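You operate a simulated robot arm through the tools that you are given. There is no shell and no other tool. Be economical: measure what you need, move in short steps, check, and stop when the job is done.

The job below is to be done with a simulated two-armed robot. You get a single attempt, and the scene is never put back.

Task
Pick up the brown vase with one hand, pass it to the other hand and put it on the desk top. Set down upright: brown vase.

Only the result counts: the job must be done as asked and must still hold three seconds after the hand-in. Knocking over, shifting, dropping, spilling or breaking anything else fails it.

Robot
Two 7-joint arms with two-finger parallel grippers on one trunk, on a base that drives. Base frame: it is fixed to the floor where the robot stands at the start and does not move with it; the origin is under the middle of the robot, x ahead of it, y to its left, z up. Lengths are in m, angles in degrees, forces in N, time in s.
The left shoulder is at the start at [-0.082, 0.119, 0.851], the right one opposite. With the tool pointing down near the work surface each hand reaches from about 0.16 to 0.58 m from the robot's upright axis, wherever it stands, measured 20 degrees to its own side. Places, roughly: desk top [0.6, 3.7, 0.9]. Payload 3.43 kg a hand.
The tool frame of a hand sits at the grasp point between the pads (the TCP): z along the fingers, y along the line on which they close. The tips reach 0.03 m beyond it. Largest opening 0.094 m; finger width 0.028, thickness 0.01; the body of the gripper, 0.05 by 0.096 m, starts 0.055 m behind the TCP.
Orientation is that of the tool frame in the base frame, as [roll, pitch, yaw] about the fixed x, y, z axes, in that order (R = Rz(yaw) Ry(pitch) Rx(roll)). With the fingers straight down and closing along the base's y, the tool's x points along the base's -x, its y along +y and its z along -z.

Tools
- The arms move only by the tool drive_tool. It takes "left_series", "right_series" or both (then of equal length, played together; a hand with none holds still); each is a list of rows, each a list of 2 entries, a list of its own where there are three numbers: the shift along the base's x, y, z in m, then the turn, a rotation vector about the base's x, y, z in degrees. In form: [[[tx, ty, tz], [rx, ry, rz]], ...]. A call has 1 to 12 rows; each row shifts and turns the commanded pose from where the row before left it. "left_jaw" and "right_jaw" are, for a hand that has rows, the opening in per cent of the stroke, from 0 (shut) to 100 (fully open), set as the call begins (left out, the last holds). A row lasts 0.2 s, in which the tool goes at most 0.05 m and 8.6 degrees; a call with a longer step from one row to the next is refused whole, and so is a gripper value outside its range. A pose out of reach is approached as far as the arm can. The call stops where the force on the tool passes 40 N (or 10 N more than at its start, if that is more) or the arm is blocked; 0.2 s more then pass. The fingers move at their own pace (about 0.153 m/s each) and stop on an object; they squeeze with about 29 N. The grip force told is the motor's: it shows also when the fingers shut on nothing. Time passes only in rows, and 0.2 s behind the last, so rows that do not move let the fingers close. The reply holds the time, the measured pose of the TCP, the force on the tool along the base axes, the opening and the grip force, in the units named above and with some noise, with the torque about the TCP (base axes, N m) and any sound that the robot's microphone picked up, and new pictures: "show" is both (left out), scene, wrist or none (wrist: the cameras of the hands that moved).
- Cameras (640 x 400 px; columns grow to the right, rows downward): "scene" is now at [0.0305, -0.0131, 1.557]; the picture's right is [-0.18, -0.98, 0.00], its down [-0.76, 0.14, -0.63] and it looks along [0.62, -0.11, -0.77] (base axes); focal length 274 px, centre (320, 200). "left" rides on the left gripper at [0.076, -0.014, -0.102] in its tool frame; the picture's right is [0.18, 0.98, 0.00], its down [-0.75, 0.14, -0.64] and it looks along [-0.63, 0.12, 0.77] (tool axes); focal length 243 px, centre (320, 200). "right" rides on the right gripper at [0.076, 0.014, -0.102] in its tool frame; the picture's right is [-0.18, 0.98, 0.00], its down [-0.75, -0.14, -0.64] and it looks along [-0.63, -0.12, 0.77] (tool axes); focal length 243 px, centre (320, 200). There is no depth. A picture from a camera that has moved, and an enlarged one, comes with that camera's place and axes in the base frame and with its lens.
- lift_body(by): slides the trunk up (or, below 0, down) by that many m; the arms and the scene camera ride with it, the base frame stays. It gives what a move gives, with no picture.
- drive_base(legs): drives the robot by 1 to 6 legs, each [ahead, left, turn to the left] in m, m and degrees, along the robot's own axes; the way and the turn of a leg run together, so that a leg with both is an arc; at most 1.5 m and 180 degrees a leg. The arms and the cameras ride along, it lands a little off, and it stops where it bumps. It gives what a move gives, and a new picture of the scene camera.
- pan_tilt(pan, tilt): turns the head with the scene camera to pan (to the left, within 143 degrees either way) and tilt (down, from -29 to 69), counted from straight ahead of the robot. It gives what a move gives, and a new picture of the scene camera.
- enlarge(camera, box): a new picture of the part [left, top, right, bottom] of that camera's present view, enlarged. The clock stands still meanwhile.
- job_done(): hands the job in; it is judged then, once.

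Go step by step. Nothing tells you exact positions but the pictures and the camera data: compare them with the known pose of the tool, close in by small moves and look again before you grip or let go. The budget is 120 turns and 260 pictures, counting those below and the enlarged ones. Unless the task says otherwise, let go and move clear before handing in, and close with one line.

The tools are called after "Call:" by a JSON object that holds its "api" and its "payload". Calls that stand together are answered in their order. drive_tool: Moves the arms, as the interface text tells. Its arguments: {"type":"object","properties":{"left_series":{"type":"array","items":{"type":"array"}},"left_jaw":{"type":"number"},"right_series":{"type":"array","items":{"type":"array"}},"right_jaw":{"type":"number"},"show":{"type":"string","enum":["both","scene","wrist","none"]}},"required":[]} The other tools are called the same way: lift_body (by) slides the trunk up or down; drive_base (legs) drives the base; pan_tilt (pan, tilt) turns the head that bears the scene camera; enlarge (camera, box) takes an enlarged picture of a part of a camera's view; job_done () hands the job in.

At the start:

```text
t: 0.0
left_tcp_pos: [0.3541, 0.084, 1.1137]
left_ee_rot: [-179.9, -0.1, -180.0]
left_ft_force: [-0.7, -0.3, 0.4]
left_moment: [-0.02, 0.02, 0.01]
left_finger_gap: 0.0938
left_grasp_force: 0.1
right_tcp_pos: [0.2988, -0.2044, 1.0634]
right_ee_rot: [-180.0, 0.1, 180.0]
right_ft_force: [1.3, -0.1, 0.3]
right_moment: [0.02, 0.04, 0.03]
right_finger_gap: 0.0939
right_grasp_force: 0.1
trunk travel left (down, up): [-0.275, 0.06]
robot x, y, heading: [0.0, 0.0034, 0.1]
head pan, tilt: [-10.2, 50.8]
```

scene: 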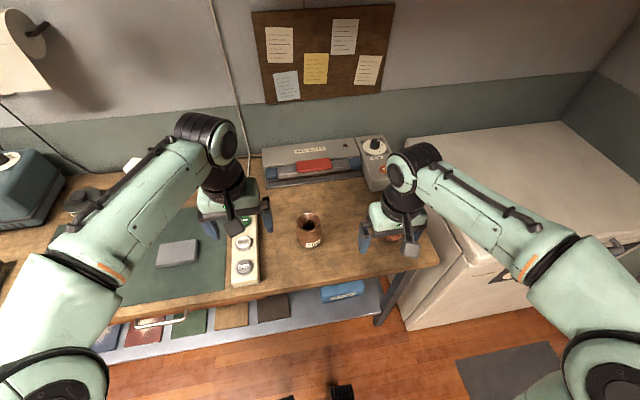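
right: 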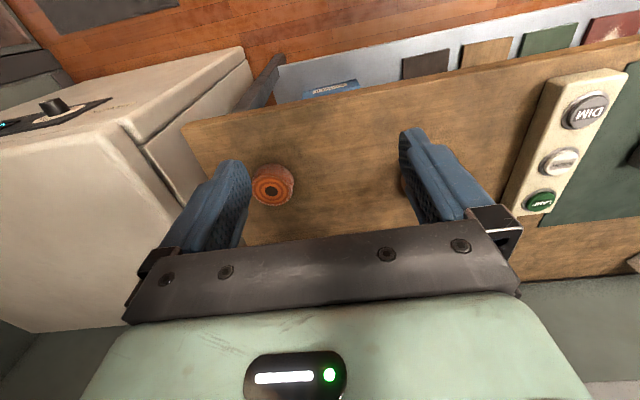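
left: 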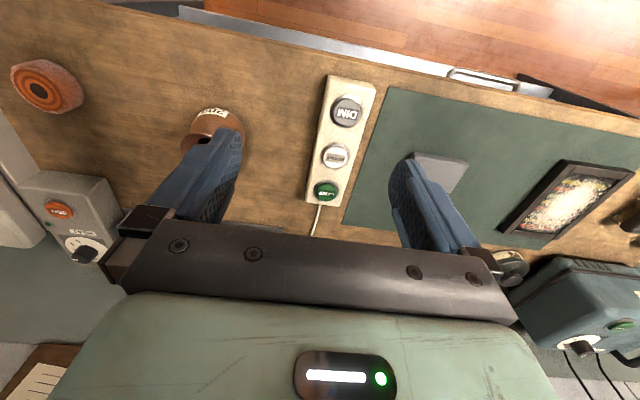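

The brown vase seems to stand on the workbench ahead, between the two hands. The desk top is far to the left, near y=3.7, so I'll look more closely at the vase and then toward the desk.

Call:
{"api": "enlarge", "payload": {"camera": "scene", "box": [240, 180, 400, 280]}}

Call:
{"api": "enlarge", "payload": {"camera": "left", "box": [0, 40, 320, 240]}}

Call:
{"api": "pan_tilt", "payload": {"pan": 80, "tilt": 20}}

```text
4.00 times, centred on (320, 230) of scene
camera zoom: at [0.0305, -0.0131, 1.557], right [-0.18, -0.98, 0.0], down [-0.76, 0.14, -0.63], along [0.62, -0.11, -0.77], focal length 1094 px, centre (320, 80)
```

zoom: 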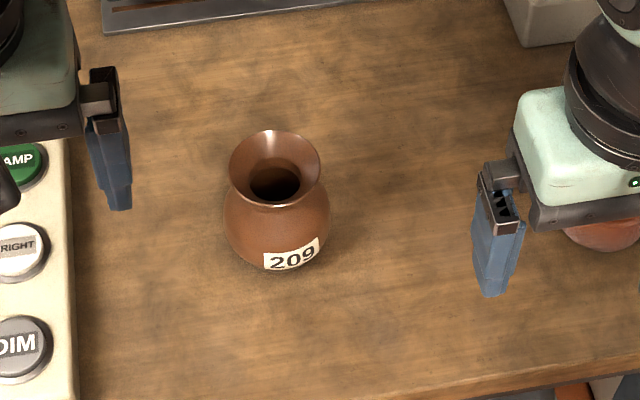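

```text
2.00 times, centred on (160, 140) of left
camera zoom: at [0.2769, 0.0711, 1.217], right [-0.18, 0.98, 0.0], down [0.75, 0.14, 0.64], along [0.63, 0.12, -0.77], focal length 485 px, centre (640, 320)
```

zoom: 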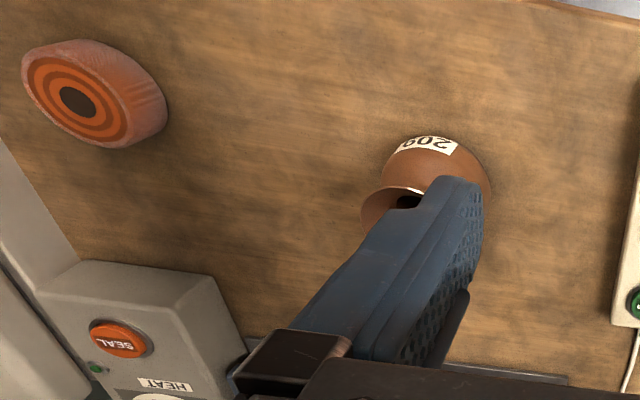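

```text
t: 1.6
left_tcp_pos: [0.3533, 0.0849, 1.1141]
left_ee_rot: [-180.0, 0.0, 180.0]
left_ft_force: [-0.6, -0.7, 0.4]
left_moment: [-0.01, 0.04, 0.0]
left_finger_gap: 0.0942
left_grasp_force: 0.2
right_tcp_pos: [0.2999, -0.2061, 1.0631]
right_ee_rot: [-180.0, 0.0, 180.0]
right_ft_force: [0.4, 0.0, 0.2]
right_moment: [0.0, -0.01, -0.01]
right_finger_gap: 0.0942
right_grasp_force: 0.0
trunk travel left (down, up): [-0.275, 0.06]
robot x, y, heading: [-0.0005, -0.0018, -0.1]
head pan, tilt: [80.0, 20.0]
camera scene: at [-0.0284, 0.0921, 1.6036], right [0.98, -0.17, 0.0], down [-0.06, -0.34, -0.94], along [0.16, 0.93, -0.34], focal length 274 px, centre (320, 200)
```

scene: 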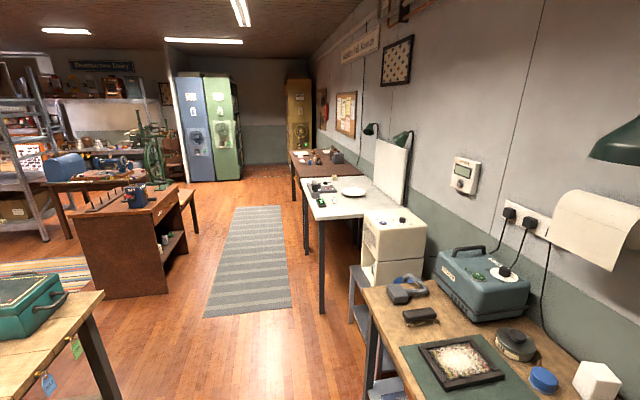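

The desk top at [0.6, 3.7] is the dark brown table beyond the white one. I'll enlarge it to see how crowded it is.

Call:
{"api": "enlarge", "payload": {"camera": "scene", "box": [260, 120, 420, 220]}}

Call:
{"api": "pan_tilt", "payload": {"pan": -5, "tilt": 60}}

```text
4.00 times, centred on (340, 170) of scene
camera zoom: at [-0.0284, 0.0921, 1.6036], right [0.98, -0.17, 0.0], down [-0.06, -0.34, -0.94], along [0.16, 0.93, -0.34], focal length 1094 px, centre (240, 320)
```

zoom: 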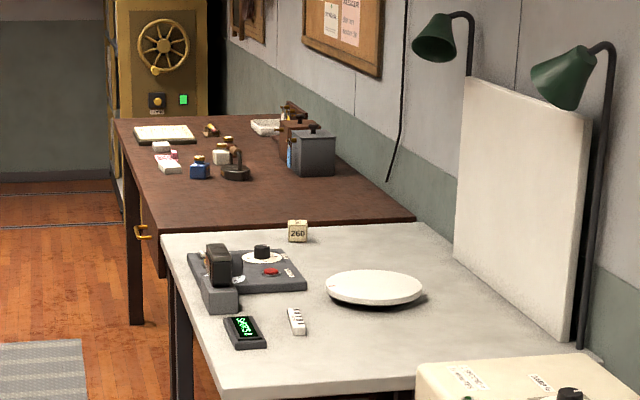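

```text
t: 3.2
left_tcp_pos: [0.3541, 0.0842, 1.1136]
left_ee_rot: [-179.9, 0.1, -179.9]
left_ft_force: [-0.8, 0.2, 0.0]
left_moment: [0.0, -0.01, 0.02]
left_finger_gap: 0.0939
left_grasp_force: 0.1
right_tcp_pos: [0.2995, -0.2052, 1.0626]
right_ee_rot: [179.9, 0.1, 180.0]
right_ft_force: [-0.1, 0.8, -0.4]
right_moment: [0.03, 0.03, 0.0]
right_finger_gap: 0.0938
right_grasp_force: 0.0
trunk travel left (down, up): [-0.275, 0.06]
robot x, y, heading: [0.0027, 0.0017, 0.1]
head pan, tilt: [-5.0, 60.0]
camera scene: at [0.0218, -0.0053, 1.5455], right [-0.09, -1.0, 0.0], down [-0.86, 0.07, -0.5], along [0.5, -0.04, -0.87], focal length 274 px, centre (320, 200)
```

scene: 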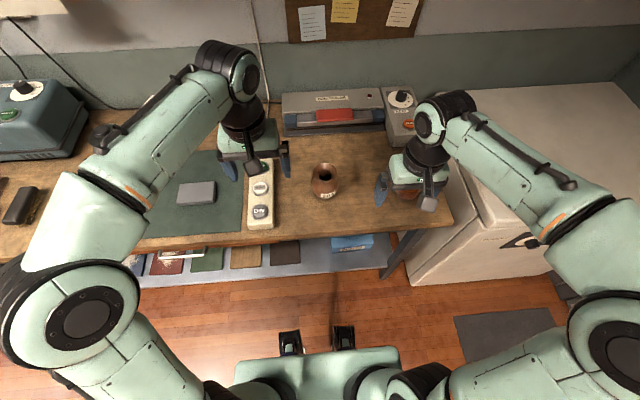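

By triangulation the vase stands at about (0.47, -0.06), with the rim near z 0.915, the belly about 8 cm wide at z 0.845 and the bench near z 0.80. The plan is for the right hand, tilted forward, to take the belly; the left hand will then take the rim and shoulder from above. First I tilt the right hand where it is and move the left aside.

Call:
{"api": "drive_tool", "payload": {"right_series": [[[0, 0, 0], [0, -8, 0]], [[0, 0, 0], [0, -8, 0]], [[0, 0, 0], [0, -8, 0]], [[0, 0, 0], [0, -8, 0]], [[0, 0, 0], [0, -8, 0]], [[0, 0, 0], [0, -8, 0]], [[0, 0, 0], [0, -7, 0]]], "left_series": [[[0, 0.03, 0], [0, 0, 0]], [[0, 0.03, 0], [0, 0, 0]], [[0, 0.03, 0], [0, 0, 0]], [[0, 0.03, 0], [0, 0, 0]], [[0, 0, 0], [0, 0, 0]], [[0, 0, 0], [0, 0, 0]], [[0, 0, 0], [0, 0, 0]]], "right_jaw": 100}}

```text
t: 4.8
left_tcp_pos: [0.3549, 0.2061, 1.1143]
left_ee_rot: [180.0, 0.0, 180.0]
left_ft_force: [-0.2, -0.4, -0.1]
left_moment: [-0.04, -0.02, 0.0]
left_finger_gap: 0.0939
left_grasp_force: 0.1
right_tcp_pos: [0.2981, -0.2048, 1.063]
right_ee_rot: [-180.0, 55.0, -179.8]
right_ft_force: [-0.6, 1.3, -0.2]
right_moment: [-0.03, 0.0, -0.01]
right_finger_gap: 0.094
right_grasp_force: 0.0
trunk travel left (down, up): [-0.275, 0.06]
robot x, y, heading: [-0.0004, -0.0033, -0.2]
head pan, tilt: [-5.0, 60.0]
camera scene: at [0.0217, -0.0043, 1.5454], right [-0.09, -1.0, 0.0], down [-0.86, 0.07, -0.5], along [0.5, -0.04, -0.87], focal length 274 px, centre (320, 200)
camera right: at [0.1706, -0.1907, 1.0596], right [0.1, 0.98, 0.15], down [-0.09, -0.14, 0.99], along [0.99, -0.12, 0.08], focal length 243 px, centre (320, 200)
camera left: at [0.2789, 0.1921, 1.2172], right [-0.18, 0.98, 0.0], down [0.75, 0.14, 0.64], along [0.63, 0.12, -0.77], focal length 243 px, centre (320, 200)
```

scene: 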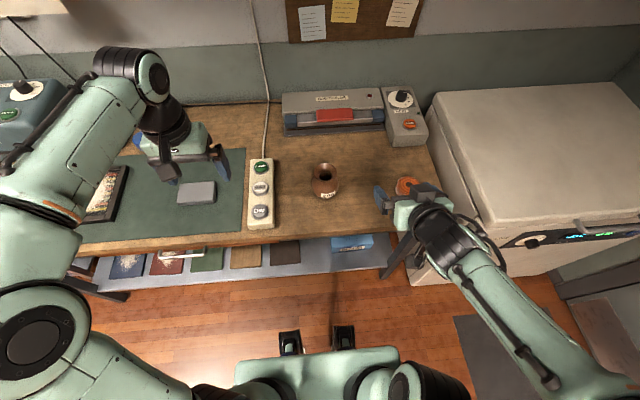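
right: 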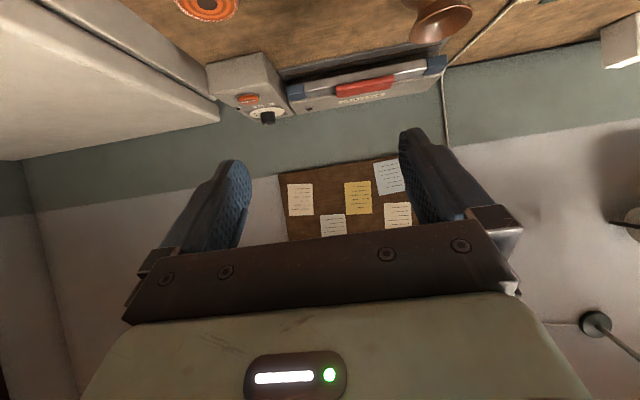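
left: 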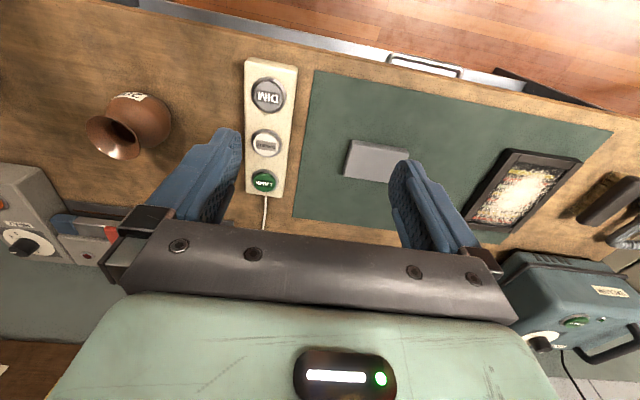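

Both hands are well placed for a measurement, so I'll enlarge the vase in the left and scene cameras to triangulate more exactly.

Call:
{"api": "enlarge", "payload": {"camera": "left", "box": [60, 70, 220, 170]}}

Call:
{"api": "enlarge", "payload": {"camera": "scene", "box": [245, 130, 405, 230]}}

```text
4.00 times, centred on (140, 120) of left
camera zoom: at [0.2789, 0.1921, 1.2172], right [-0.18, 0.98, 0.0], down [0.75, 0.14, 0.64], along [0.63, 0.12, -0.77], focal length 970 px, centre (1040, 520)
```

zoom: 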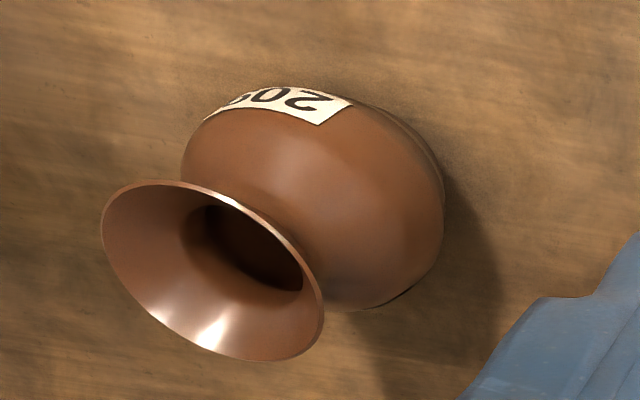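

```text
4.00 times, centred on (325, 180) of scene
camera zoom: at [0.0217, -0.0043, 1.5454], right [-0.09, -1.0, 0.0], down [-0.86, 0.07, -0.5], along [0.5, -0.04, -0.87], focal length 1094 px, centre (300, 280)
```

zoom: 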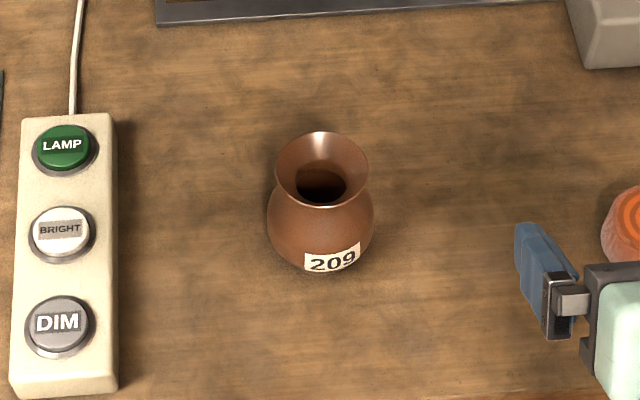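

The vase axis is at (0.476, -0.060), with rim z about 0.908, belly centre z about 0.845 and belly width about 0.081. I'm moving the right hand to a standoff 12 cm back along its approach axis.

Call:
{"api": "drive_tool", "payload": {"right_series": [[[0.014, 0.029, -0.028], [0, 0, 0]], [[0.014, 0.029, -0.028], [0, 0, 0]], [[0.014, 0.029, -0.028], [0, 0, 0]], [[0.014, 0.029, -0.028], [0, 0, 0]], [[0.016, 0.029, -0.028], [0, 0, 0]], [[0, 0, 0], [0, 0, 0]]]}}

```text
t: 6.2
left_tcp_pos: [0.3543, 0.2037, 1.1149]
left_ee_rot: [-180.0, 0.1, -180.0]
left_ft_force: [-1.0, -0.9, -0.1]
left_moment: [0.03, 0.04, 0.03]
left_finger_gap: 0.0941
left_grasp_force: 0.0
right_tcp_pos: [0.3713, -0.0597, 0.9233]
right_ee_rot: [-180.0, 55.1, -180.0]
right_ft_force: [-0.5, 0.8, -0.3]
right_moment: [-0.01, 0.03, 0.05]
right_finger_gap: 0.0939
right_grasp_force: 0.1
trunk travel left (down, up): [-0.275, 0.06]
robot x, y, heading: [-0.0032, 0.0002, 0.1]
head pan, tilt: [-5.0, 60.0]
camera scene: at [0.0215, -0.0063, 1.5454], right [-0.09, -1.0, 0.0], down [-0.86, 0.08, -0.5], along [0.5, -0.04, -0.87], focal length 274 px, centre (320, 200)
camera right: at [0.2421, -0.0466, 0.9199], right [0.11, 0.98, 0.15], down [-0.09, -0.14, 0.99], along [0.99, -0.12, 0.08], focal length 243 px, centre (320, 200)
```

scene: 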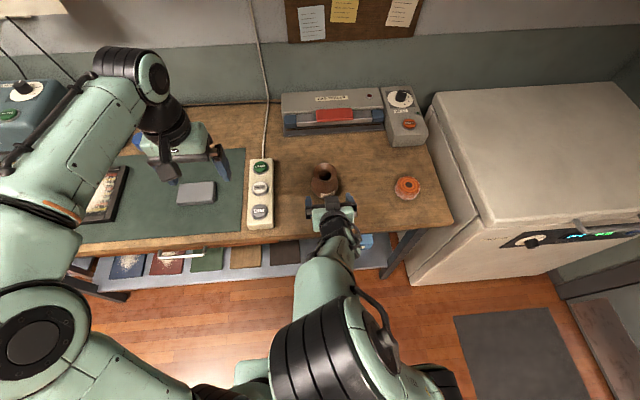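
right: 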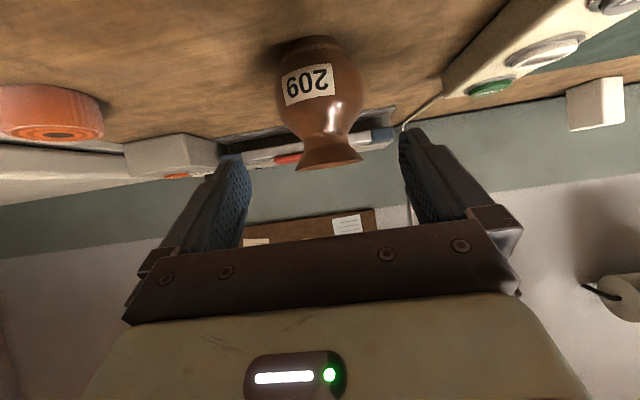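

The wrist view agrees with the estimate: belly at y≈-0.058, centred between the fingers. I advance part of the way and check again.

Call:
{"api": "drive_tool", "payload": {"right_series": [[[0.016, 0, -0.012], [0, 0, 0]], [[0.016, 0, -0.012], [0, 0, 0]], [[0.016, 0, -0.012], [0, 0, 0]], [[0, 0, 0], [0, 0, 0]]]}}

Call:
{"api": "enlarge", "payload": {"camera": "scene", "box": [245, 130, 405, 230]}}

```text
t: 7.2
left_tcp_pos: [0.3555, 0.2045, 1.1147]
left_ee_rot: [-179.9, 0.0, 180.0]
left_ft_force: [-0.4, -0.2, 0.5]
left_moment: [0.0, -0.02, -0.01]
left_finger_gap: 0.094
left_grasp_force: 0.0
right_tcp_pos: [0.4198, -0.0597, 0.888]
right_ee_rot: [-180.0, 55.0, -179.9]
right_ft_force: [-0.3, -0.1, -0.7]
right_moment: [-0.01, 0.01, 0.02]
right_finger_gap: 0.0943
right_grasp_force: 0.1
trunk travel left (down, up): [-0.275, 0.06]
robot x, y, heading: [-0.0016, -0.0011, -0.3]
head pan, tilt: [-5.0, 60.0]
camera scene: at [0.0214, -0.0055, 1.5454], right [-0.09, -1.0, 0.0], down [-0.86, 0.08, -0.5], along [0.5, -0.04, -0.87], focal length 274 px, centre (320, 200)
camera right: at [0.2905, -0.0455, 0.8835], right [0.11, 0.98, 0.15], down [-0.09, -0.14, 0.99], along [0.99, -0.12, 0.08], focal length 243 px, centre (320, 200)
```

scene: 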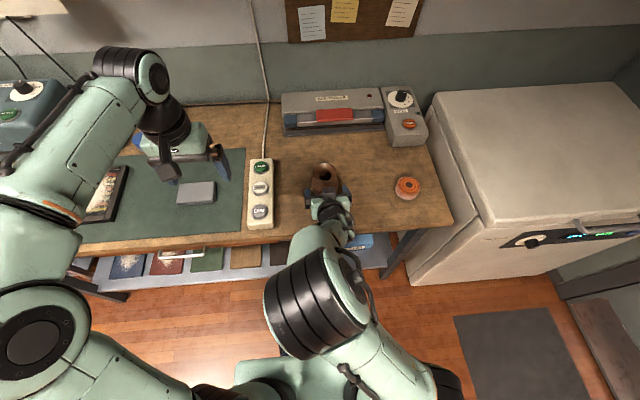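
right: 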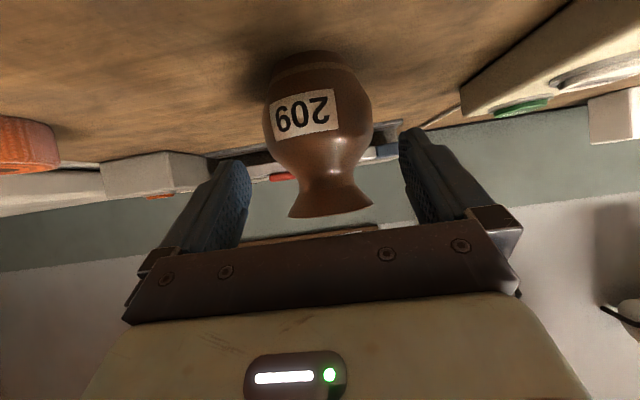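

```text
4.00 times, centred on (325, 180) of scene
camera zoom: at [0.0214, -0.0055, 1.5454], right [-0.09, -1.0, 0.0], down [-0.86, 0.08, -0.5], along [0.5, -0.04, -0.87], focal length 1094 px, centre (300, 280)
```

zoom: 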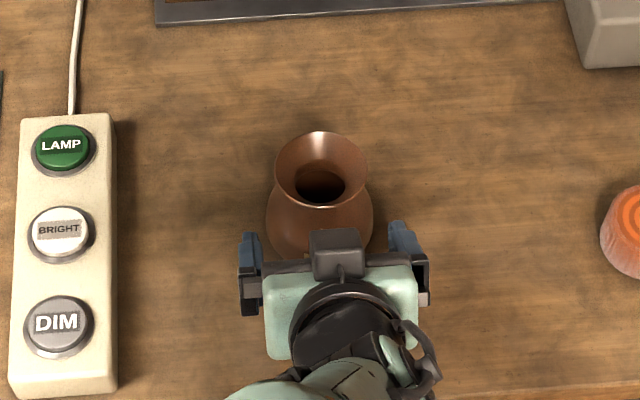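

The hand is aligned, but there is a bracket on top of the gripper that must not hit the rim. I'll stop the TCP about 2 cm short of the belly centre and grip with the front of the pads.

Call:
{"api": "drive_tool", "payload": {"right_series": [[[0.0133, 0, -0.0105], [0, 0, 0]], [[0.0133, 0, -0.0105], [0, 0, 0]], [[0.0133, 0, -0.0105], [0, 0, 0]], [[0, 0, 0], [0, 0, 0]]]}}

Call:
{"api": "enlarge", "payload": {"camera": "scene", "box": [285, 145, 365, 195]}}

```text
t: 8.2
left_tcp_pos: [0.3559, 0.2046, 1.1149]
left_ee_rot: [-180.0, 0.0, 180.0]
left_ft_force: [0.7, -0.1, -0.3]
left_moment: [-0.02, 0.03, 0.01]
left_finger_gap: 0.0938
left_grasp_force: 0.1
right_tcp_pos: [0.4605, -0.0605, 0.8546]
right_ee_rot: [-180.0, 55.1, -180.0]
right_ft_force: [-0.6, 0.0, 0.5]
right_moment: [0.0, 0.02, 0.05]
right_finger_gap: 0.0937
right_grasp_force: 0.1
trunk travel left (down, up): [-0.275, 0.06]
robot x, y, heading: [-0.0008, 0.0005, 0.1]
head pan, tilt: [-5.0, 60.0]
camera scene: at [0.0215, -0.0054, 1.5454], right [-0.09, -1.0, 0.0], down [-0.86, 0.08, -0.5], along [0.5, -0.04, -0.87], focal length 274 px, centre (320, 200)
camera right: at [0.3321, -0.0462, 0.852], right [0.11, 0.98, 0.15], down [-0.09, -0.14, 0.99], along [0.99, -0.12, 0.08], focal length 243 px, centre (320, 200)
```

scene: 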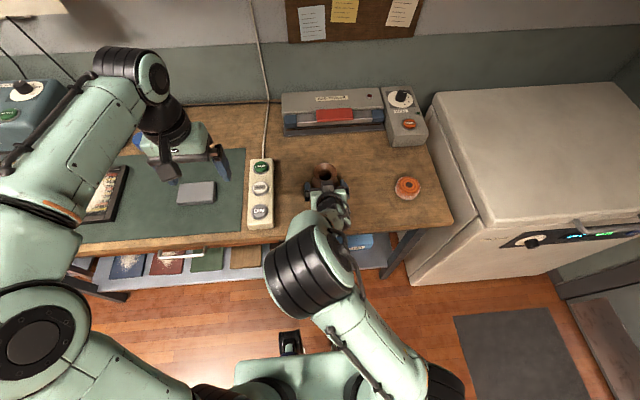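
right: 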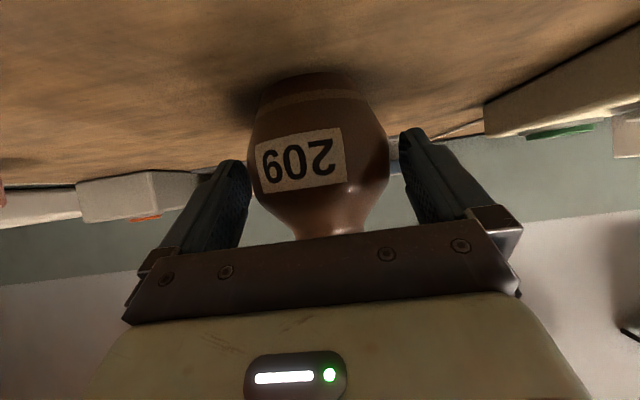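

```text
8.00 times, centred on (325, 170) of scene
camera zoom: at [0.0215, -0.0054, 1.5454], right [-0.09, -1.0, 0.0], down [-0.86, 0.08, -0.5], along [0.5, -0.04, -0.87], focal length 2189 px, centre (280, 440)
```

zoom: 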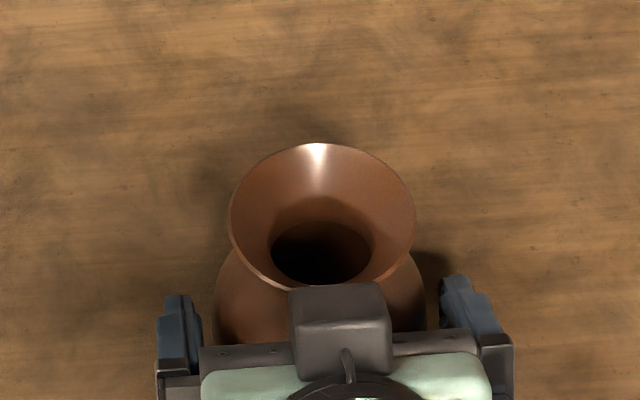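

The fingers straddle the belly evenly and clear the rim. Closing the right hand now.

Call:
{"api": "drive_tool", "payload": {"right_series": [[[0, 0, 0], [0, 0, 0]], [[0, 0, 0], [0, 0, 0]], [[0, 0, 0], [0, 0, 0]], [[0, 0, 0], [0, 0, 0]]], "right_jaw": 0, "show": "wrist"}}

Call:
{"api": "enlarge", "payload": {"camera": "scene", "box": [285, 145, 365, 195]}}

```text
t: 9.2
left_tcp_pos: [0.3556, 0.2036, 1.1144]
left_ee_rot: [-180.0, 0.0, 180.0]
left_ft_force: [0.6, 0.2, -0.1]
left_moment: [-0.02, 0.01, -0.04]
left_finger_gap: 0.0942
left_grasp_force: 0.0
right_tcp_pos: [0.4608, -0.0601, 0.8565]
right_ee_rot: [-180.0, 55.0, -180.0]
right_ft_force: [-0.5, -0.4, 0.0]
right_moment: [-0.04, -0.01, -0.06]
right_finger_gap: 0.0805
right_grasp_force: 28.6
trunk travel left (down, up): [-0.275, 0.06]
robot x, y, heading: [0.0003, 0.0026, 0.0]
head pan, tilt: [-5.0, 60.0]
camera right: at [0.3322, -0.0465, 0.852], right [0.11, 0.98, 0.15], down [-0.09, -0.14, 0.99], along [0.99, -0.12, 0.08], focal length 243 px, centre (320, 200)
```

right: 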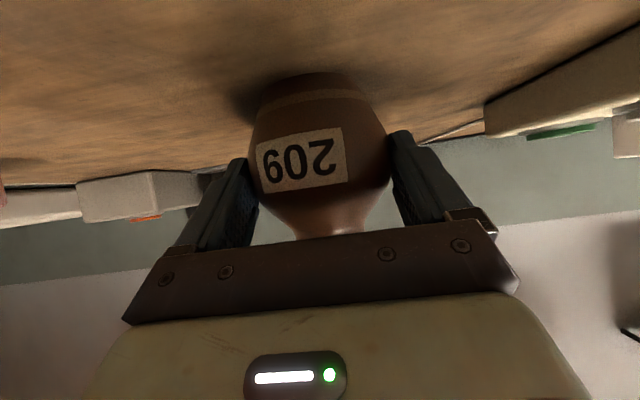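

```text
8.00 times, centred on (325, 170) of scene
camera zoom: at [0.0219, -0.0055, 1.5454], right [-0.09, -1.0, 0.0], down [-0.86, 0.08, -0.5], along [0.5, -0.04, -0.87], focal length 2189 px, centre (280, 440)
```

zoom: 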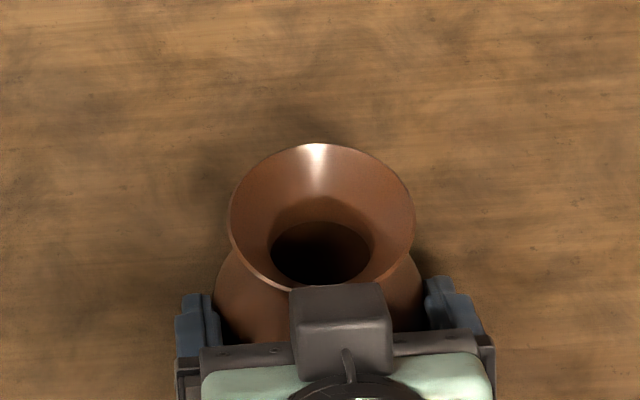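

Gripped at 80.5 mm with 29 N. I lift straight up.

Call:
{"api": "drive_tool", "payload": {"right_series": [[[0, 0, 0.01], [0, 0, 0]], [[0, 0, 0.02], [0, 0, 0]], [[0, 0, 0.02], [0, 0, 0]], [[0, 0, 0.025], [0, 0, 0]], [[0, 0, 0.025], [0, 0, 0]], [[0, 0, 0.025], [0, 0, 0]], [[0, 0, 0.025], [0, 0, 0]], [[0, 0, 0], [0, 0, 0]]]}}

```text
t: 11.0
left_tcp_pos: [0.3557, 0.205, 1.1151]
left_ee_rot: [-180.0, -0.1, -180.0]
left_ft_force: [0.2, 0.2, -0.7]
left_moment: [0.0, 0.02, -0.01]
left_finger_gap: 0.0941
left_grasp_force: 0.1
right_tcp_pos: [0.4588, -0.0616, 1.0046]
right_ee_rot: [-180.0, 55.0, 180.0]
right_ft_force: [0.2, 0.5, -2.6]
right_moment: [0.01, 0.05, 0.01]
right_finger_gap: 0.0807
right_grasp_force: 28.9
trunk travel left (down, up): [-0.275, 0.06]
robot x, y, heading: [-0.0034, 0.0012, -0.1]
head pan, tilt: [-5.0, 60.0]
camera scene: at [0.0222, -0.0053, 1.5454], right [-0.09, -1.0, 0.0], down [-0.86, 0.08, -0.5], along [0.5, -0.04, -0.87], focal length 274 px, centre (320, 200)
camera right: at [0.3304, -0.0464, 1.0016], right [0.11, 0.98, 0.15], down [-0.09, -0.14, 0.99], along [0.99, -0.12, 0.08], focal length 243 px, centre (320, 200)
```

scene: 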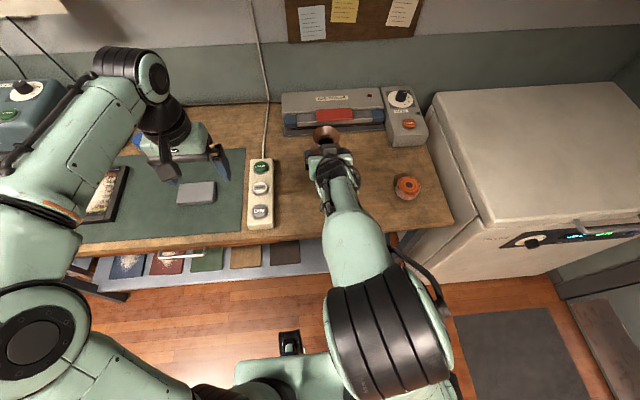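
right: 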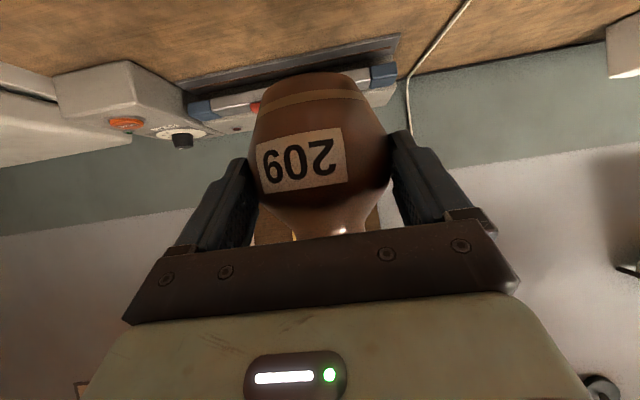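

The vase hangs firmly with about 2.6 N of load and hasn't slipped. I'll bring the vase slightly left and move the left hand forward and up at the side, tilted 12° away from the right hand so its camera stays clear.

Call:
{"api": "drive_tool", "payload": {"right_series": [[[0, 0.01, 0], [0, 0, 0]], [[0, 0.01, 0], [0, 0, 0]], [[0, 0.01, 0], [0, 0, 0]], [[0, 0.01, 0], [0, 0, 0]], [[0, 0, 0], [0, 0, 0]], [[0, 0, 0], [0, 0, 0]]], "left_series": [[[0.03, 0, 0.015], [0, 4, 0]], [[0.03, 0, 0.015], [0, 4, 0]], [[0.03, 0, 0.015], [0, 4, 0]], [[0.03, 0, 0.015], [0, 0, 0]], [[0, -0.035, 0.01], [0, 0, 0]], [[0, -0.035, 0.01], [0, 0, 0]]]}}

```text
t: 12.4
left_tcp_pos: [0.3926, 0.1652, 1.1444]
left_ee_rot: [-179.9, -11.9, 180.0]
left_ft_force: [0.1, 0.4, -0.1]
left_moment: [-0.03, 0.04, -0.02]
left_finger_gap: 0.0939
left_grasp_force: 0.2
left hand out of reach, approached as far as the arm can: row 3, 4, 5, 6
right_tcp_pos: [0.4618, -0.021, 1.005]
right_ee_rot: [-179.9, 55.0, 180.0]
right_ft_force: [0.9, 0.3, -2.6]
right_moment: [-0.05, 0.04, -0.04]
right_finger_gap: 0.0806
right_grasp_force: 29.0
trunk travel left (down, up): [-0.275, 0.06]
robot x, y, heading: [-0.0009, -0.0001, 0.1]
head pan, tilt: [-5.0, 60.0]
camera scene: at [0.0224, -0.0043, 1.5454], right [-0.09, -1.0, 0.0], down [-0.86, 0.07, -0.5], along [0.5, -0.04, -0.87], focal length 274 px, centre (320, 200)
camera right: at [0.3314, -0.0059, 1.0014], right [0.11, 0.98, 0.15], down [-0.09, -0.14, 0.99], along [0.99, -0.12, 0.08], focal length 243 px, centre (320, 200)
camera left: at [0.3394, 0.151, 1.2606], right [-0.18, 0.98, 0.04], down [0.87, 0.14, 0.47], along [0.46, 0.12, -0.88], focal length 243 px, centre (320, 200)
```

scene: 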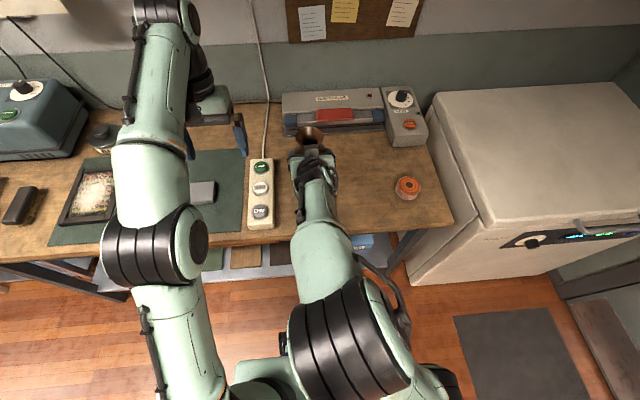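
right: 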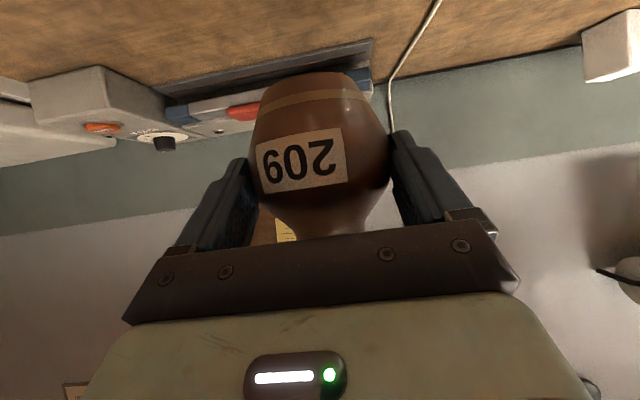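
left: 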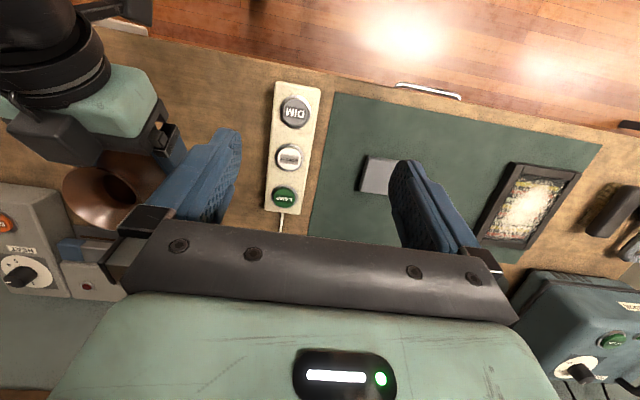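

The left arm can't reach that far and high when tilted. I'll bring the vase closer and a bit lower before the handover.

Call:
{"api": "drive_tool", "payload": {"right_series": [[[-0.02, 0, -0.005], [0, 0, 0]], [[-0.025, 0, -0.01], [0, 0, 0]], [[-0.025, 0, -0.01], [0, 0, 0]], [[-0.025, 0, -0.01], [0, 0, 0]], [[-0.02, 0, -0.005], [0, 0, 0]], [[0, 0, 0], [0, 0, 0]]], "left_series": [[[-0.005, 0, 0], [0, 0, 0]], [[-0.005, 0, 0], [0, 0, 0]], [[-0.005, 0, 0], [0, 0, 0]], [[-0.005, 0, 0], [0, 0, 0]], [[0, 0, 0], [0, 0, 0]], [[0, 0, 0], [0, 0, 0]]]}}

```text
t: 13.6
left_tcp_pos: [0.3728, 0.1643, 1.1461]
left_ee_rot: [-179.9, -12.0, -179.9]
left_ft_force: [0.3, -0.2, 0.1]
left_moment: [-0.01, 0.0, -0.02]
left_finger_gap: 0.0941
left_grasp_force: 0.1
right_tcp_pos: [0.3672, -0.0905, 0.9378]
right_ee_rot: [-178.0, 51.7, 172.4]
right_ft_force: [0.0, -0.6, -2.1]
right_moment: [0.01, 0.05, 0.0]
right_finger_gap: 0.0804
right_grasp_force: 28.7
trunk travel left (down, up): [-0.275, 0.06]
robot x, y, heading: [-0.0043, 0.0006, -0.0]
head pan, tilt: [-5.0, 60.0]
stopped in row 5 (right hand): the arm was blocked; the commanded pose is now the measured one
camera scene: at [0.0221, -0.0057, 1.5454], right [-0.09, -1.0, 0.0], down [-0.86, 0.08, -0.5], along [0.5, -0.04, -0.87], focal length 274 px, centre (320, 200)
camera right: at [0.2433, -0.0554, 0.9418], right [0.27, 0.96, 0.12], down [-0.06, -0.11, 0.99], along [0.96, -0.27, 0.02], focal length 243 px, centre (320, 200)
camera left: at [0.3195, 0.1515, 1.2613], right [-0.18, 0.98, 0.04], down [0.87, 0.14, 0.47], along [0.46, 0.12, -0.88], focal length 243 px, centre (320, 200)
```

scene: 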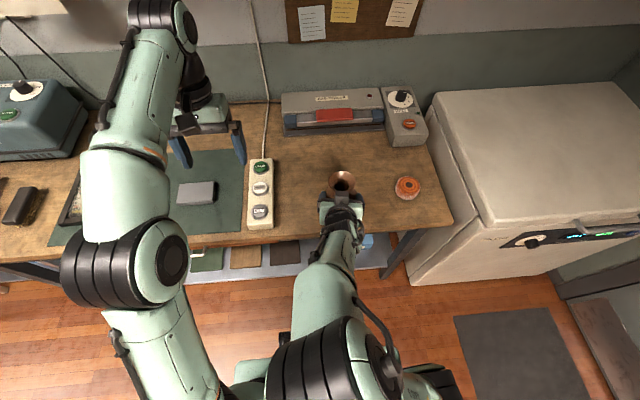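
right: 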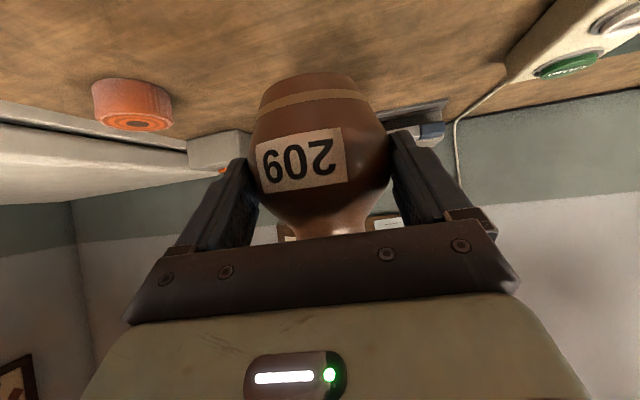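
left: 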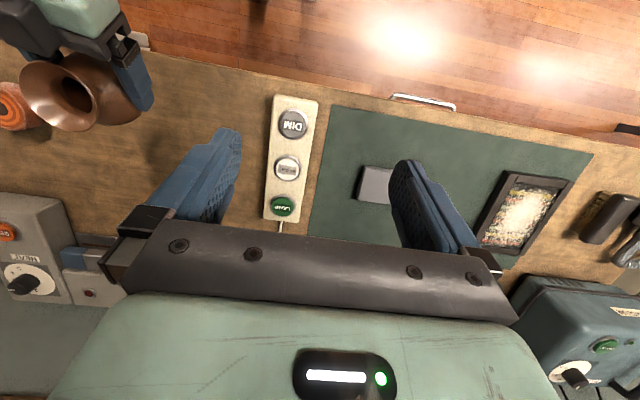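

The right arm hit its own limit when drawn in, but it still holds the vase. I raise it slightly and restore its orientation before continuing.

Call:
{"api": "drive_tool", "payload": {"right_series": [[[0.01, 0, 0.02], [0, 0, 0]], [[0.01, 0, 0.02], [0.5, -1.6, 4.5]], [[0, 0, 0.01], [0.6, -1.7, 4.5]], [[0, 0, 0], [0, 0, 0]]], "left_series": [[[0, -0.03, 0], [0, 0, 0]], [[0, -0.03, 0], [0, 0, 0]], [[0, -0.03, 0], [0, 0, 0]], [[0, 0, 0], [0, 0, 0]]]}}

```text
t: 14.6
left_tcp_pos: [0.3731, 0.0745, 1.1459]
left_ee_rot: [180.0, -12.0, -180.0]
left_ft_force: [-0.9, 0.8, -0.4]
left_moment: [-0.03, 0.05, 0.0]
left_finger_gap: 0.0943
left_grasp_force: 0.0
right_tcp_pos: [0.3862, -0.0886, 0.9887]
right_ee_rot: [179.7, 55.0, 179.8]
right_ft_force: [0.3, -0.5, -1.8]
right_moment: [0.0, 0.01, 0.02]
right_finger_gap: 0.0805
right_grasp_force: 29.2
trunk travel left (down, up): [-0.275, 0.06]
robot x, y, heading: [-0.0044, 0.0022, 0.2]
head pan, tilt: [-5.0, 60.0]
camera scene: at [0.022, -0.0046, 1.5454], right [-0.09, -1.0, 0.0], down [-0.86, 0.08, -0.5], along [0.5, -0.04, -0.87], focal length 274 px, centre (320, 200)
camera right: at [0.2589, -0.0752, 0.9846], right [0.11, 0.98, 0.15], down [-0.09, -0.14, 0.99], along [0.99, -0.12, 0.08], focal length 243 px, centre (320, 200)
camera left: at [0.3195, 0.0618, 1.2615], right [-0.18, 0.98, 0.04], down [0.87, 0.14, 0.47], along [0.46, 0.12, -0.88], focal length 243 px, centre (320, 200)
```

scene: 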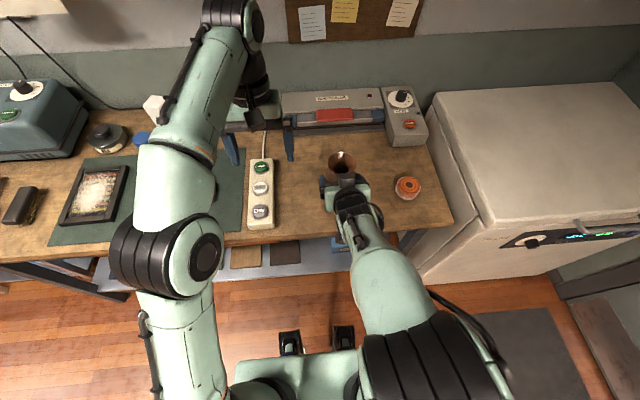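
right: 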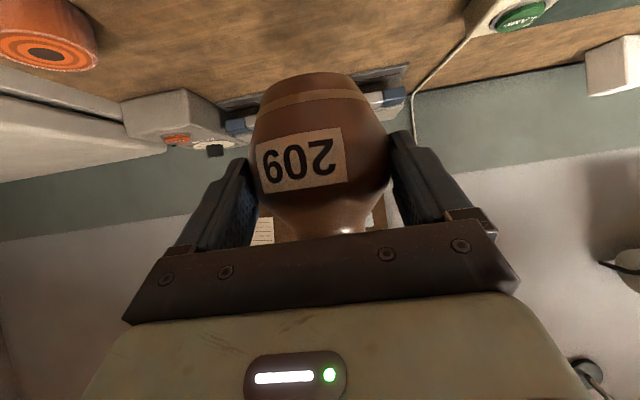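
left: 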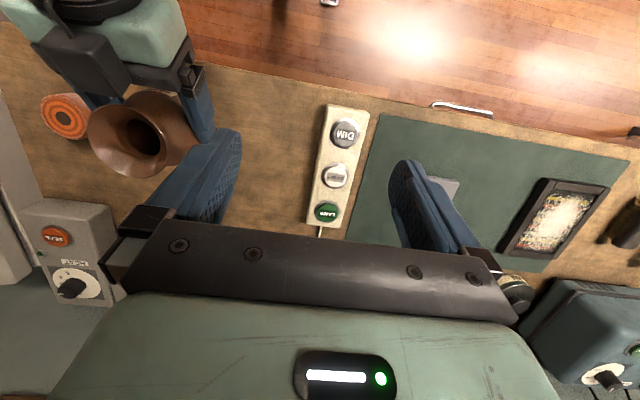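

The right hand is back in posture, with the vase axis at about (0.401, -0.088) and the rim at z 1.040. I bring the left hand over the rim at a safe height.

Call:
{"api": "drive_tool", "payload": {"left_series": [[[0.006, -0.027, -0.002], [0, 0, 0]], [[0.006, -0.027, -0.002], [0, 0, 0]], [[0.006, -0.027, -0.002], [0, 0, 0]], [[0.005, -0.027, -0.002], [0, 0, 0]], [[0.005, -0.027, -0.002], [0, 0, 0]], [[0.005, -0.027, -0.002], [0, 0, 0]], [[0, 0, 0], [0, 0, 0]]], "left_jaw": 100}}

Call:
{"api": "enlarge", "payload": {"camera": "scene", "box": [260, 100, 420, 200]}}

```text
t: 16.2
left_tcp_pos: [0.3798, 0.0325, 1.1417]
left_ee_rot: [-179.8, -11.5, 180.0]
left_ft_force: [0.2, -0.4, 0.3]
left_moment: [-0.01, 0.0, -0.05]
left_finger_gap: 0.0941
left_grasp_force: 0.0
left hand out of reach, approached as far as the arm can: row 2, 3, 4, 5, 6
right_tcp_pos: [0.3869, -0.0902, 0.9881]
right_ee_rot: [179.6, 54.8, 179.6]
right_ft_force: [-0.5, -0.5, -2.4]
right_moment: [-0.01, 0.05, -0.01]
right_finger_gap: 0.0804
right_grasp_force: 29.7
trunk travel left (down, up): [-0.275, 0.06]
robot x, y, heading: [0.0022, 0.002, 0.1]
head pan, tilt: [-5.0, 60.0]
camera scene: at [0.0219, -0.0054, 1.5454], right [-0.09, -1.0, 0.0], down [-0.86, 0.08, -0.5], along [0.5, -0.04, -0.87], focal length 274 px, centre (320, 200)
camera left: at [0.3257, 0.0181, 1.2575], right [-0.18, 0.98, 0.03], down [0.87, 0.14, 0.48], along [0.47, 0.12, -0.88], focal length 243 px, centre (320, 200)
```

scene: 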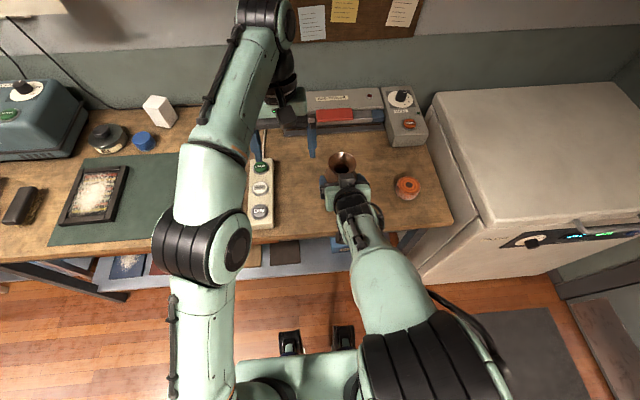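
left: 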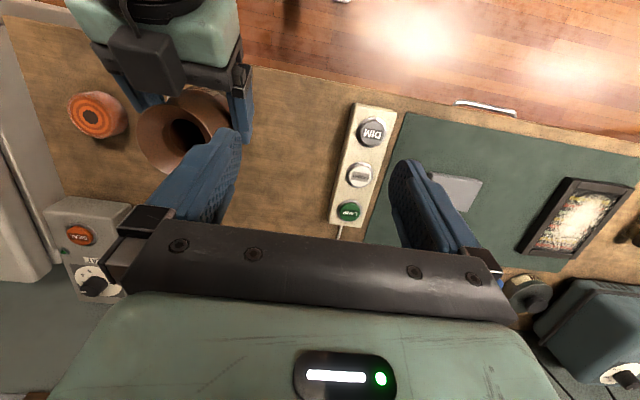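

```text
4.00 times, centred on (340, 150) of scene
camera zoom: at [0.0219, -0.0054, 1.5454], right [-0.09, -1.0, 0.0], down [-0.86, 0.08, -0.5], along [0.5, -0.04, -0.87], focal length 1094 px, centre (240, 400)
```

zoom: 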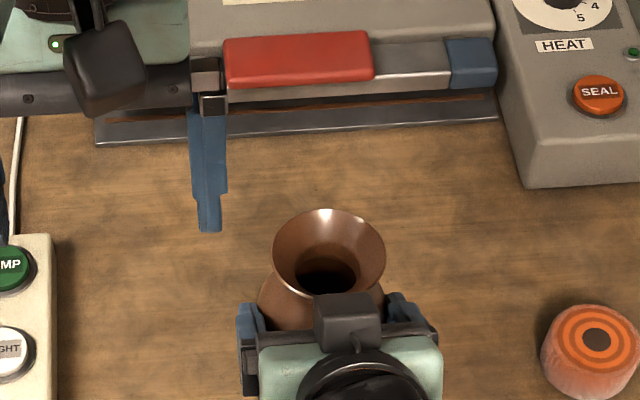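

The left arm is limited by height, so the handover goes lower. I bring the vase to about 5 cm above the bench, nearer the pickup spot, where the right arm moved freely.

Call:
{"api": "drive_tool", "payload": {"right_series": [[[0.02, 0, 0], [0, 0, 0]], [[0.02, 0.01, -0.01], [0, 0, 0]], [[0.005, 0.01, -0.02], [0, 0, 0]], [[0, 0.01, -0.02], [0, 0, 0]], [[0, 0.01, -0.02], [0, 0, 0]], [[0, 0, -0.008], [0, 0, 0]], [[0, 0, 0], [0, 0, 0]]], "show": "wrist"}}

```text
t: 17.8
left_tcp_pos: [0.3798, 0.0311, 1.1416]
left_ee_rot: [-179.8, -11.5, -180.0]
left_ft_force: [0.5, -0.4, 0.5]
left_moment: [0.02, 0.0, -0.01]
left_finger_gap: 0.0942
left_grasp_force: 0.0
right_tcp_pos: [0.4326, -0.0504, 0.9101]
right_ee_rot: [179.7, 55.0, 179.7]
right_ft_force: [0.0, -0.7, -2.2]
right_moment: [0.01, 0.08, -0.03]
right_finger_gap: 0.08
right_grasp_force: 28.9
trunk travel left (down, up): [-0.275, 0.06]
robot x, y, heading: [-0.0027, -0.0028, -0.1]
head pan, tilt: [-5.0, 60.0]
camera right: at [0.3035, -0.0356, 0.9067], right [0.11, 0.98, 0.15], down [-0.09, -0.14, 0.99], along [0.99, -0.12, 0.08], focal length 243 px, centre (320, 200)
```

right: 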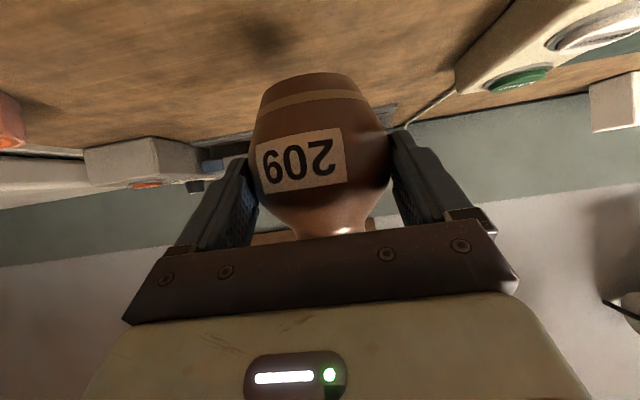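

Vase axis is now about (0.4475, -0.050), rim z 0.962. Bringing the left hand above it.

Call:
{"api": "drive_tool", "payload": {"left_series": [[[0.015, 0, -0.02], [0, 0, 0]], [[0.02, 0, -0.02], [0, 0, 0]], [[0.02, -0.01, -0.01], [0, 0, 0]], [[0.0175, -0.02, 0], [0, 0, 0]], [[0, -0.026, 0], [0, 0, 0]], [[0, -0.025, 0], [0, 0, 0]], [[0, 0, -0.02], [0, 0, 0]], [[0, 0, 0], [0, 0, 0]]], "left_jaw": 100}}

Call:
{"api": "enlarge", "payload": {"camera": "scene", "box": [240, 80, 400, 180]}}

```text
t: 19.6
left_tcp_pos: [0.4125, 0.0033, 1.0755]
left_ee_rot: [179.9, -11.9, -179.9]
left_ft_force: [0.4, 0.4, -0.7]
left_moment: [-0.01, -0.03, 0.01]
left_finger_gap: 0.0939
left_grasp_force: 0.0
left hand out of reach, approached as far as the arm can: row 3, 4, 5, 6
right_tcp_pos: [0.4328, -0.0505, 0.9104]
right_ee_rot: [179.7, 54.9, 179.7]
right_ft_force: [0.2, 0.3, -2.0]
right_moment: [0.01, 0.03, -0.01]
right_finger_gap: 0.0803
right_grasp_force: 28.8
trunk travel left (down, up): [-0.275, 0.06]
robot x, y, heading: [0.0016, 0.0004, 0.3]
head pan, tilt: [-5.0, 60.0]
camera scene: at [0.022, -0.0055, 1.5454], right [-0.09, -1.0, 0.0], down [-0.86, 0.08, -0.5], along [0.5, -0.04, -0.87], focal length 274 px, centre (320, 200)
camera left: at [0.3596, -0.0096, 1.1912], right [-0.18, 0.98, 0.04], down [0.87, 0.14, 0.47], along [0.46, 0.12, -0.88], focal length 243 px, centre (320, 200)
```

scene: 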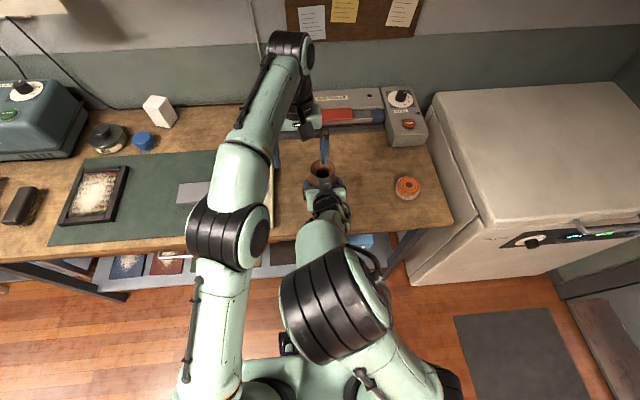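
left: 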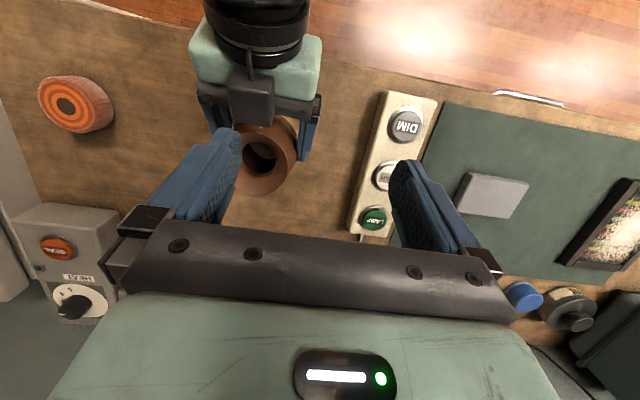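

```text
4.00 times, centred on (320, 130) of scene
camera zoom: at [0.022, -0.0055, 1.5454], right [-0.09, -1.0, 0.0], down [-0.86, 0.08, -0.5], along [0.5, -0.04, -0.87], focal length 1094 px, centre (320, 480)
```

zoom: 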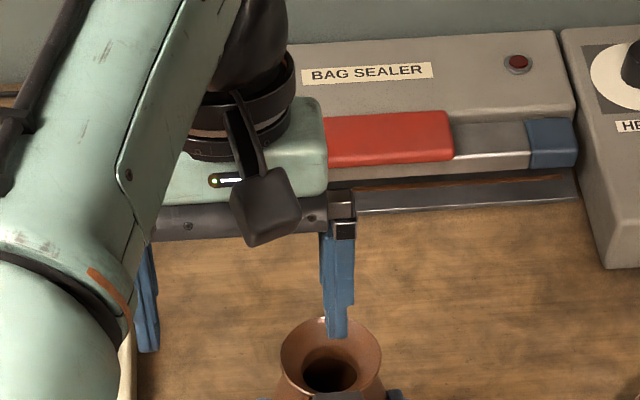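

The left hand is just short of reach there. Raising the trunk 6 cm and then lowering the right hand the same amount puts the handover point lower relative to the shoulders.

Call:
{"api": "lift_body", "payload": {"by": 0.06}}

Call:
{"api": "drive_tool", "payload": {"right_series": [[[0, 0, -0.015], [0, 0, 0]], [[0, 0, -0.015], [0, 0, 0]], [[0, 0, -0.015], [0, 0, 0]], [[0, 0, -0.015], [0, 0, 0]], [[0, 0, 0], [0, 0, 0]]], "show": "wrist"}}

```text
t: 20.6
left_tcp_pos: [0.4097, 0.0046, 1.1353]
left_ee_rot: [180.0, -11.9, 179.9]
left_ft_force: [-0.3, -0.1, -0.2]
left_moment: [0.01, 0.01, 0.0]
left_finger_gap: 0.0936
left_grasp_force: 0.1
right_tcp_pos: [0.4321, -0.0493, 0.9705]
right_ee_rot: [179.6, 54.9, 179.6]
right_ft_force: [-0.5, 0.3, -2.6]
right_moment: [0.03, 0.0, 0.01]
right_finger_gap: 0.0803
right_grasp_force: 29.3
trunk travel left (down, up): [-0.335, 0.0]
robot x, y, heading: [-0.0017, 0.0, 0.0]
head pan, tilt: [-5.0, 60.0]
```

```text
t: 21.8
left_tcp_pos: [0.4121, 0.0049, 1.1357]
left_ee_rot: [180.0, -12.0, -179.9]
left_ft_force: [-0.1, 0.2, -0.3]
left_moment: [0.03, -0.03, 0.01]
left_finger_gap: 0.0938
left_grasp_force: 0.0
right_tcp_pos: [0.4322, -0.0487, 0.9118]
right_ee_rot: [179.5, 55.0, 179.5]
right_ft_force: [0.4, 0.0, -1.6]
right_moment: [-0.01, 0.07, -0.01]
right_finger_gap: 0.08
right_grasp_force: 29.2
trunk travel left (down, up): [-0.335, 0.0]
robot x, y, heading: [0.0007, -0.0003, 0.1]
head pan, tilt: [-5.0, 60.0]
camera right: at [0.3039, -0.034, 0.908], right [0.11, 0.98, 0.15], down [-0.09, -0.14, 0.99], along [0.99, -0.12, 0.08], focal length 243 px, centre (320, 200)
```

right: 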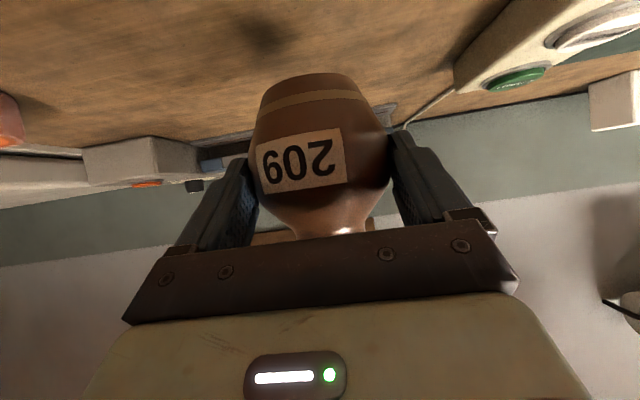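

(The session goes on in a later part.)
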